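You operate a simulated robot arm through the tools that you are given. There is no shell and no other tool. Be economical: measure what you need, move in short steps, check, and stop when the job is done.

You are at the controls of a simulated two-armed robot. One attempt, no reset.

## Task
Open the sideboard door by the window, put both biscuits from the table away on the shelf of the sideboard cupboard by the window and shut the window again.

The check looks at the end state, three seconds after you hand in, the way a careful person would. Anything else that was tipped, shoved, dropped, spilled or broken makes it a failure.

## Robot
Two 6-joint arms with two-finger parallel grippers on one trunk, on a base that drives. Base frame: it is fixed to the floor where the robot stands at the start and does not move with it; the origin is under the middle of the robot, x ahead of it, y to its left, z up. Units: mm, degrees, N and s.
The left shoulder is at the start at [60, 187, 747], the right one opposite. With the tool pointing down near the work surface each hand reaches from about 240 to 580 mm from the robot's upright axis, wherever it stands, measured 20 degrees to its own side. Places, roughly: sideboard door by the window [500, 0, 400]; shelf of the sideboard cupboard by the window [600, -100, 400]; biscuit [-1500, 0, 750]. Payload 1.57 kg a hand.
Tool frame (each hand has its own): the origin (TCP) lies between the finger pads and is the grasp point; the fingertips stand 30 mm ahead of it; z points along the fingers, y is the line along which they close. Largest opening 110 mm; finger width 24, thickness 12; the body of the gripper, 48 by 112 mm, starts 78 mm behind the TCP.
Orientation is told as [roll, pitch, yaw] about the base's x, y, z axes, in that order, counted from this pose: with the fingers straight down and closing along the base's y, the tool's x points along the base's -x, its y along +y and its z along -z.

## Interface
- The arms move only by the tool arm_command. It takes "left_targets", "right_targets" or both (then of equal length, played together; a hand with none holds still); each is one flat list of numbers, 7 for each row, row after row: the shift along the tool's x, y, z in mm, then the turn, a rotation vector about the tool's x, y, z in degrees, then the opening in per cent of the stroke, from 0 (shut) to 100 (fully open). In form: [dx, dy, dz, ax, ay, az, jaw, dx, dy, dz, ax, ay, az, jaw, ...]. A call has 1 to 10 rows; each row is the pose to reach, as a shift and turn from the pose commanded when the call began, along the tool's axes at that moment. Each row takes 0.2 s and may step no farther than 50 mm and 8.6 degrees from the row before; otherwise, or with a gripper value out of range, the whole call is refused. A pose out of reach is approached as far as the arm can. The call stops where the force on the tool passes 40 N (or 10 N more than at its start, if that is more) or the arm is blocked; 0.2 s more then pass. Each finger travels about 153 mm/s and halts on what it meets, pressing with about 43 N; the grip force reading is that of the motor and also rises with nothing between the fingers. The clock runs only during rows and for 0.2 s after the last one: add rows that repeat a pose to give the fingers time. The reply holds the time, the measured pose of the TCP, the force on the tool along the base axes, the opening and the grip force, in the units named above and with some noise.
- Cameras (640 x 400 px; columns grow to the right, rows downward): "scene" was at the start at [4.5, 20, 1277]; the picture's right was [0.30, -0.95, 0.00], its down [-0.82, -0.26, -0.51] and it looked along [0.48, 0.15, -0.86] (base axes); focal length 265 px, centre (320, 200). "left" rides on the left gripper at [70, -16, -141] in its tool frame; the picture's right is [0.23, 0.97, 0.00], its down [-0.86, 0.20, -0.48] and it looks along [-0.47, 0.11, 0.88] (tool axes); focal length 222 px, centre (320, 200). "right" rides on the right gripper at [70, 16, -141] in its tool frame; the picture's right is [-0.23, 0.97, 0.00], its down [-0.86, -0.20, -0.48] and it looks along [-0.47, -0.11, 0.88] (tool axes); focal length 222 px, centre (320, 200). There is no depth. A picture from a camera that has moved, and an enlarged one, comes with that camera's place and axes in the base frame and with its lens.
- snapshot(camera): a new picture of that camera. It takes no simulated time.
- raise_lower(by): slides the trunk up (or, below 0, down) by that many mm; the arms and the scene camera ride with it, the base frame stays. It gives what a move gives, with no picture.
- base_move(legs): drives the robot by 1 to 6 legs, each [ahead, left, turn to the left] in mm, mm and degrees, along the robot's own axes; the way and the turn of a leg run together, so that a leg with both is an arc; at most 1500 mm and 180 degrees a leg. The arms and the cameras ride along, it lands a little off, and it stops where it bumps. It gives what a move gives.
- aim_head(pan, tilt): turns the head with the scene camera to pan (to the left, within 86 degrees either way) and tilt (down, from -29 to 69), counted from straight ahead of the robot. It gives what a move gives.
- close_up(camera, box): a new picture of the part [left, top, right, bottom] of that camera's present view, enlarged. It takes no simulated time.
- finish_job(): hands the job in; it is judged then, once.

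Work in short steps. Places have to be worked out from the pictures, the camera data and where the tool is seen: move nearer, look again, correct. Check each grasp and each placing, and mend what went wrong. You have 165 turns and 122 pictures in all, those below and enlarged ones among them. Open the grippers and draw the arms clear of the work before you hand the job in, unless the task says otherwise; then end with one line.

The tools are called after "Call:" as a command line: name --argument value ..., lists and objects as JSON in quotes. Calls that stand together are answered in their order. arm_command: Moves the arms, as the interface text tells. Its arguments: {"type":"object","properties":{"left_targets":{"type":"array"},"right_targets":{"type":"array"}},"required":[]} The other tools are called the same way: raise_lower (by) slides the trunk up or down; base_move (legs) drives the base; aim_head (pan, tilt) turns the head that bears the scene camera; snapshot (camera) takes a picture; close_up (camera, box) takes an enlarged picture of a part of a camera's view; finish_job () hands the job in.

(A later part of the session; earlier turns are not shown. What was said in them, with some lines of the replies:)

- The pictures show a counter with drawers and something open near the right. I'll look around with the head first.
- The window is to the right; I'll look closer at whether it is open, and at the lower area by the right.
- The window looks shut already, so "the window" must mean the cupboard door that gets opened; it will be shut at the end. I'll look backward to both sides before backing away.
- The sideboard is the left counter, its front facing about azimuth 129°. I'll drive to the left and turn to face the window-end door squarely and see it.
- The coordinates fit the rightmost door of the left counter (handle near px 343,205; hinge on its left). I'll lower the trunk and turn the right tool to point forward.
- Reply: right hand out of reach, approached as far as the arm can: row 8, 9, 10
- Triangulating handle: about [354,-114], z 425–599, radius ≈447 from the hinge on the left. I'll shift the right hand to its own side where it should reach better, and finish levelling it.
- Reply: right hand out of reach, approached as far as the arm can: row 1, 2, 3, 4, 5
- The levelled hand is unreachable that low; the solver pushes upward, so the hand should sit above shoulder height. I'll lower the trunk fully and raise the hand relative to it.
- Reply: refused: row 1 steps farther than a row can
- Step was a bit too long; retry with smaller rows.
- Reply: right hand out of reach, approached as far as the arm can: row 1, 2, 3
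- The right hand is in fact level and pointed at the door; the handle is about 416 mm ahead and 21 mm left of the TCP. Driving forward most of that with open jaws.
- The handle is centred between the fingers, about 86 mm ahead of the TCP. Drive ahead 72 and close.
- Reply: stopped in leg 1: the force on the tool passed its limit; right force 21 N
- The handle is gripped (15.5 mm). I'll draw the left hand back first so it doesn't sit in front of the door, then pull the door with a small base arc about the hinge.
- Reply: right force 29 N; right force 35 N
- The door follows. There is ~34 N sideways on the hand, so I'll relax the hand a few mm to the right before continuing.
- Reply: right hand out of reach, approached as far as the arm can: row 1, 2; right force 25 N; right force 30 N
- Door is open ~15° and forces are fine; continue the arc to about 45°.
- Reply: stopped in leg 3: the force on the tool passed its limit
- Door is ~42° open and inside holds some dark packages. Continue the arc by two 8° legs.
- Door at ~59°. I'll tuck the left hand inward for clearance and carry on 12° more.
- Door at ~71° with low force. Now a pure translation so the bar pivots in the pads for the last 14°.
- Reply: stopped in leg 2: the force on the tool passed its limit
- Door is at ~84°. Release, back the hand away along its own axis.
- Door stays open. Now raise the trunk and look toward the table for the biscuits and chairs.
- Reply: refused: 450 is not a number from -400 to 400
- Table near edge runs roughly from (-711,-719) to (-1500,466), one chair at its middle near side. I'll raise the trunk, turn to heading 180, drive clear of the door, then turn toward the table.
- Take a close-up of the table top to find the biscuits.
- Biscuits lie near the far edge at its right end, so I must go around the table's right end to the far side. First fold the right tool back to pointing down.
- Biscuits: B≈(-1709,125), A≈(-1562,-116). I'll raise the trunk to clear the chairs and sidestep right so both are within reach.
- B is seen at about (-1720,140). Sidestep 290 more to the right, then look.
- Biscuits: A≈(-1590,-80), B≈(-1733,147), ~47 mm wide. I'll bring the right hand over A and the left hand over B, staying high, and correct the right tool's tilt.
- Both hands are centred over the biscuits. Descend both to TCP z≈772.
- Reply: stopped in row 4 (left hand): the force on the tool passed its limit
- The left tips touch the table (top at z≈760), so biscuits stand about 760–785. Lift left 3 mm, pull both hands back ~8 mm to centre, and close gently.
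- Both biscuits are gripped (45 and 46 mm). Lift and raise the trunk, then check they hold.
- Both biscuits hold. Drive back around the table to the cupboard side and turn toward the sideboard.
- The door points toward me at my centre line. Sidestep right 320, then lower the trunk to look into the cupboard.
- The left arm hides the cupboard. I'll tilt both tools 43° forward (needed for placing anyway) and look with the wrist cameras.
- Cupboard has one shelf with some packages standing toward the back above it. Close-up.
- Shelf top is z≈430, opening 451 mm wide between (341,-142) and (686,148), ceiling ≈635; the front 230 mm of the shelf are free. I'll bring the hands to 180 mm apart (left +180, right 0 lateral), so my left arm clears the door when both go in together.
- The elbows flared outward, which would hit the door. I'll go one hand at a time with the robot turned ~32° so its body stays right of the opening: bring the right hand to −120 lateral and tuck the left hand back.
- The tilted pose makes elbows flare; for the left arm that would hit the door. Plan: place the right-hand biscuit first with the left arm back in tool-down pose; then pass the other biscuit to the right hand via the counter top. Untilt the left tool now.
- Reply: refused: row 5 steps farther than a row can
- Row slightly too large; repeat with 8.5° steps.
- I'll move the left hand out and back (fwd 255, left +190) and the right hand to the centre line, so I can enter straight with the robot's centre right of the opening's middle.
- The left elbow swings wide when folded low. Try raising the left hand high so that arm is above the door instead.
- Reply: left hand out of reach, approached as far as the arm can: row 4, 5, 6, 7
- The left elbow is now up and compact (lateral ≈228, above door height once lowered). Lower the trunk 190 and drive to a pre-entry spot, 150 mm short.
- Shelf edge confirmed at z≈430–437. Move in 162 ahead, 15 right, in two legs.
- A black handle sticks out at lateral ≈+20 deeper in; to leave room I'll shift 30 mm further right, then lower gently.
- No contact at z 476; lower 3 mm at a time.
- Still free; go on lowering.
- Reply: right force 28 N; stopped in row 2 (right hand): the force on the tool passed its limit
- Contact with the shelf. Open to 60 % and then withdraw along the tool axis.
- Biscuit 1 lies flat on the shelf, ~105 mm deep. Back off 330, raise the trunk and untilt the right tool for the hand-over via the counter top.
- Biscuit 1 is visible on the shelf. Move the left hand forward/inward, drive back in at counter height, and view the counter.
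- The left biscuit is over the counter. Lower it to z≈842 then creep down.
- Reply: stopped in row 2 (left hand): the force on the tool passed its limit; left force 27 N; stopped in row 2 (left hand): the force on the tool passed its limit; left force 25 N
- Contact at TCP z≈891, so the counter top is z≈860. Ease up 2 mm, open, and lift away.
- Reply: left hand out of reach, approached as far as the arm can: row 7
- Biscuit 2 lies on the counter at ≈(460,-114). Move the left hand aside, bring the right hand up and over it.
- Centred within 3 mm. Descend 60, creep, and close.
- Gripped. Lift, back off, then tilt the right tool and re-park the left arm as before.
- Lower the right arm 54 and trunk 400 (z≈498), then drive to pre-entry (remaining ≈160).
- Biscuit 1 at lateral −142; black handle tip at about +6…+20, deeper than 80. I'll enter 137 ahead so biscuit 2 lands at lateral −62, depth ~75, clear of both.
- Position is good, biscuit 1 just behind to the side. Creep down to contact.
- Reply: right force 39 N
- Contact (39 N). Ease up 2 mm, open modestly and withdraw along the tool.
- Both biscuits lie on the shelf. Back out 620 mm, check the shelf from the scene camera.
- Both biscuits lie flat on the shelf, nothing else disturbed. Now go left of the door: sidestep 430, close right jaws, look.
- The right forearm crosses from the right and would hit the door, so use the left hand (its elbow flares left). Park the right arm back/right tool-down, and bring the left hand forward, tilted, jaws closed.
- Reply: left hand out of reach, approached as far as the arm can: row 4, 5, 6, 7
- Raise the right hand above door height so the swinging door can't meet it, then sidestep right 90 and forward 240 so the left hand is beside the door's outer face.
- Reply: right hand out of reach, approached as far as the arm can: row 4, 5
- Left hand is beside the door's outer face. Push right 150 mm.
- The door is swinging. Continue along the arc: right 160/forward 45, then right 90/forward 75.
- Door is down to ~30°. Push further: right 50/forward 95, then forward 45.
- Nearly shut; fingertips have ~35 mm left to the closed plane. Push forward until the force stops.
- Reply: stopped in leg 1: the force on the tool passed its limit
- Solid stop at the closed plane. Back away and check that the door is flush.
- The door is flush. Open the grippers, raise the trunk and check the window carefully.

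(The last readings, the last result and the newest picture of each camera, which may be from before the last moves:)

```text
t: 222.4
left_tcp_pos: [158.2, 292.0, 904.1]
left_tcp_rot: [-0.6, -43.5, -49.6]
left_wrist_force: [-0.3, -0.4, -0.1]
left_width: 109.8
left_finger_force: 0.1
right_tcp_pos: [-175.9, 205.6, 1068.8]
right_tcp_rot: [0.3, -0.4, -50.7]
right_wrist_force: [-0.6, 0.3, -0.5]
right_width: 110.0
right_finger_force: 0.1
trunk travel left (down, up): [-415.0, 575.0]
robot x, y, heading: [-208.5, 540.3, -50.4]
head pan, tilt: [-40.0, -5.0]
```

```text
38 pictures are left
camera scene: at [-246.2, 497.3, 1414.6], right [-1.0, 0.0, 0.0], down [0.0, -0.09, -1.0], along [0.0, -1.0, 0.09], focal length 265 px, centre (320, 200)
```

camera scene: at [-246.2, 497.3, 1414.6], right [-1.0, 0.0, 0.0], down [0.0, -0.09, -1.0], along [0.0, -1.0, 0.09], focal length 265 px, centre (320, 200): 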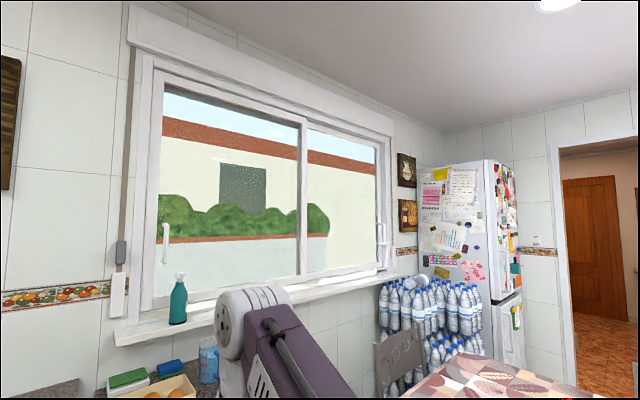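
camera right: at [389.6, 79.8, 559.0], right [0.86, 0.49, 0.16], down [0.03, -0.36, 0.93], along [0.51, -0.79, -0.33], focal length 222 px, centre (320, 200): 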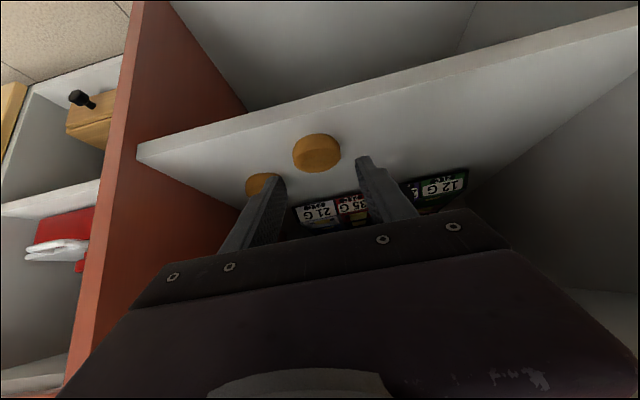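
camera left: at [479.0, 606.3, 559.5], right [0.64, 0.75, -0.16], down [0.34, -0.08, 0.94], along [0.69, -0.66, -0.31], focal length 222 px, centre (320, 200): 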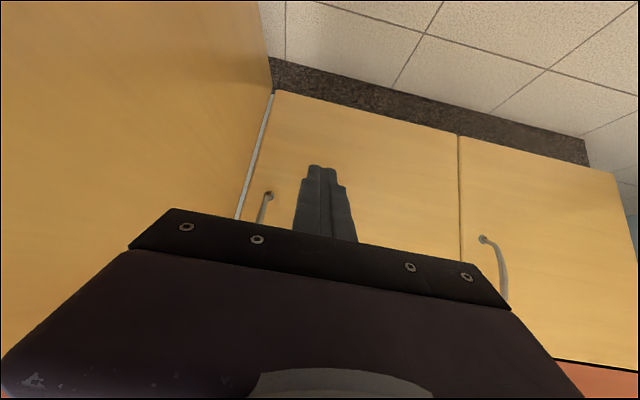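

Zoom on the window's sashes.

Call:
close_up --camera "scene" --box '[280, 120, 410, 290]'

Call:
close_up --camera "scene" --box '[120, 60, 330, 310]'

```text
2.35 times, centred on (345, 205) of scene
camera zoom: at [-246.2, 497.3, 1414.6], right [-1.0, 0.0, 0.0], down [0.0, -0.09, -1.0], along [0.0, -1.0, 0.09], focal length 624 px, centre (261, 188)
```

zoom: 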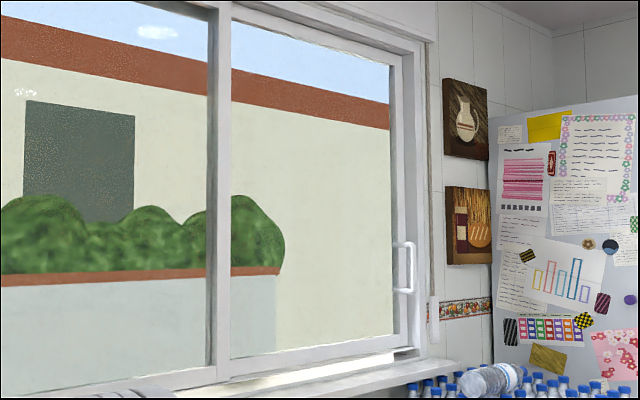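

```text
1.60 times, centred on (225, 185) of scene
camera zoom: at [-246.2, 497.3, 1414.6], right [-1.0, 0.0, 0.0], down [0.0, -0.09, -1.0], along [0.0, -1.0, 0.09], focal length 424 px, centre (472, 224)
```

zoom: 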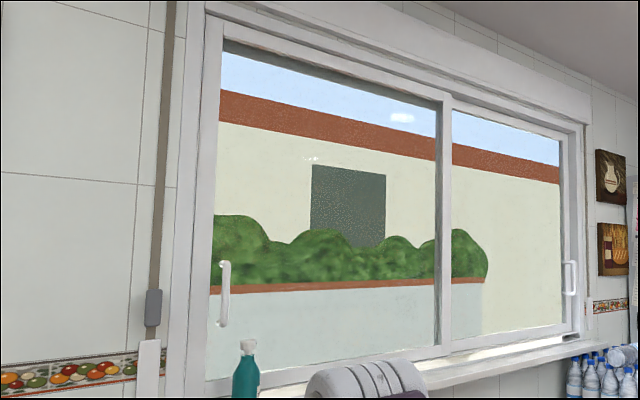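

The window's two sashes are equal in width and sit at both jambs, so it is shut. The door is flush, both biscuits are on the shelf, and the hands are open and clear, so I'm handing in.

Call:
finish_job

```text
The job is handed in.
```

Both biscuits are on the shelf of the sideboard cupboard by the window, and its door is shut again. I read "shut the window again" as that door, because the window itself was already shut and I left it that way.
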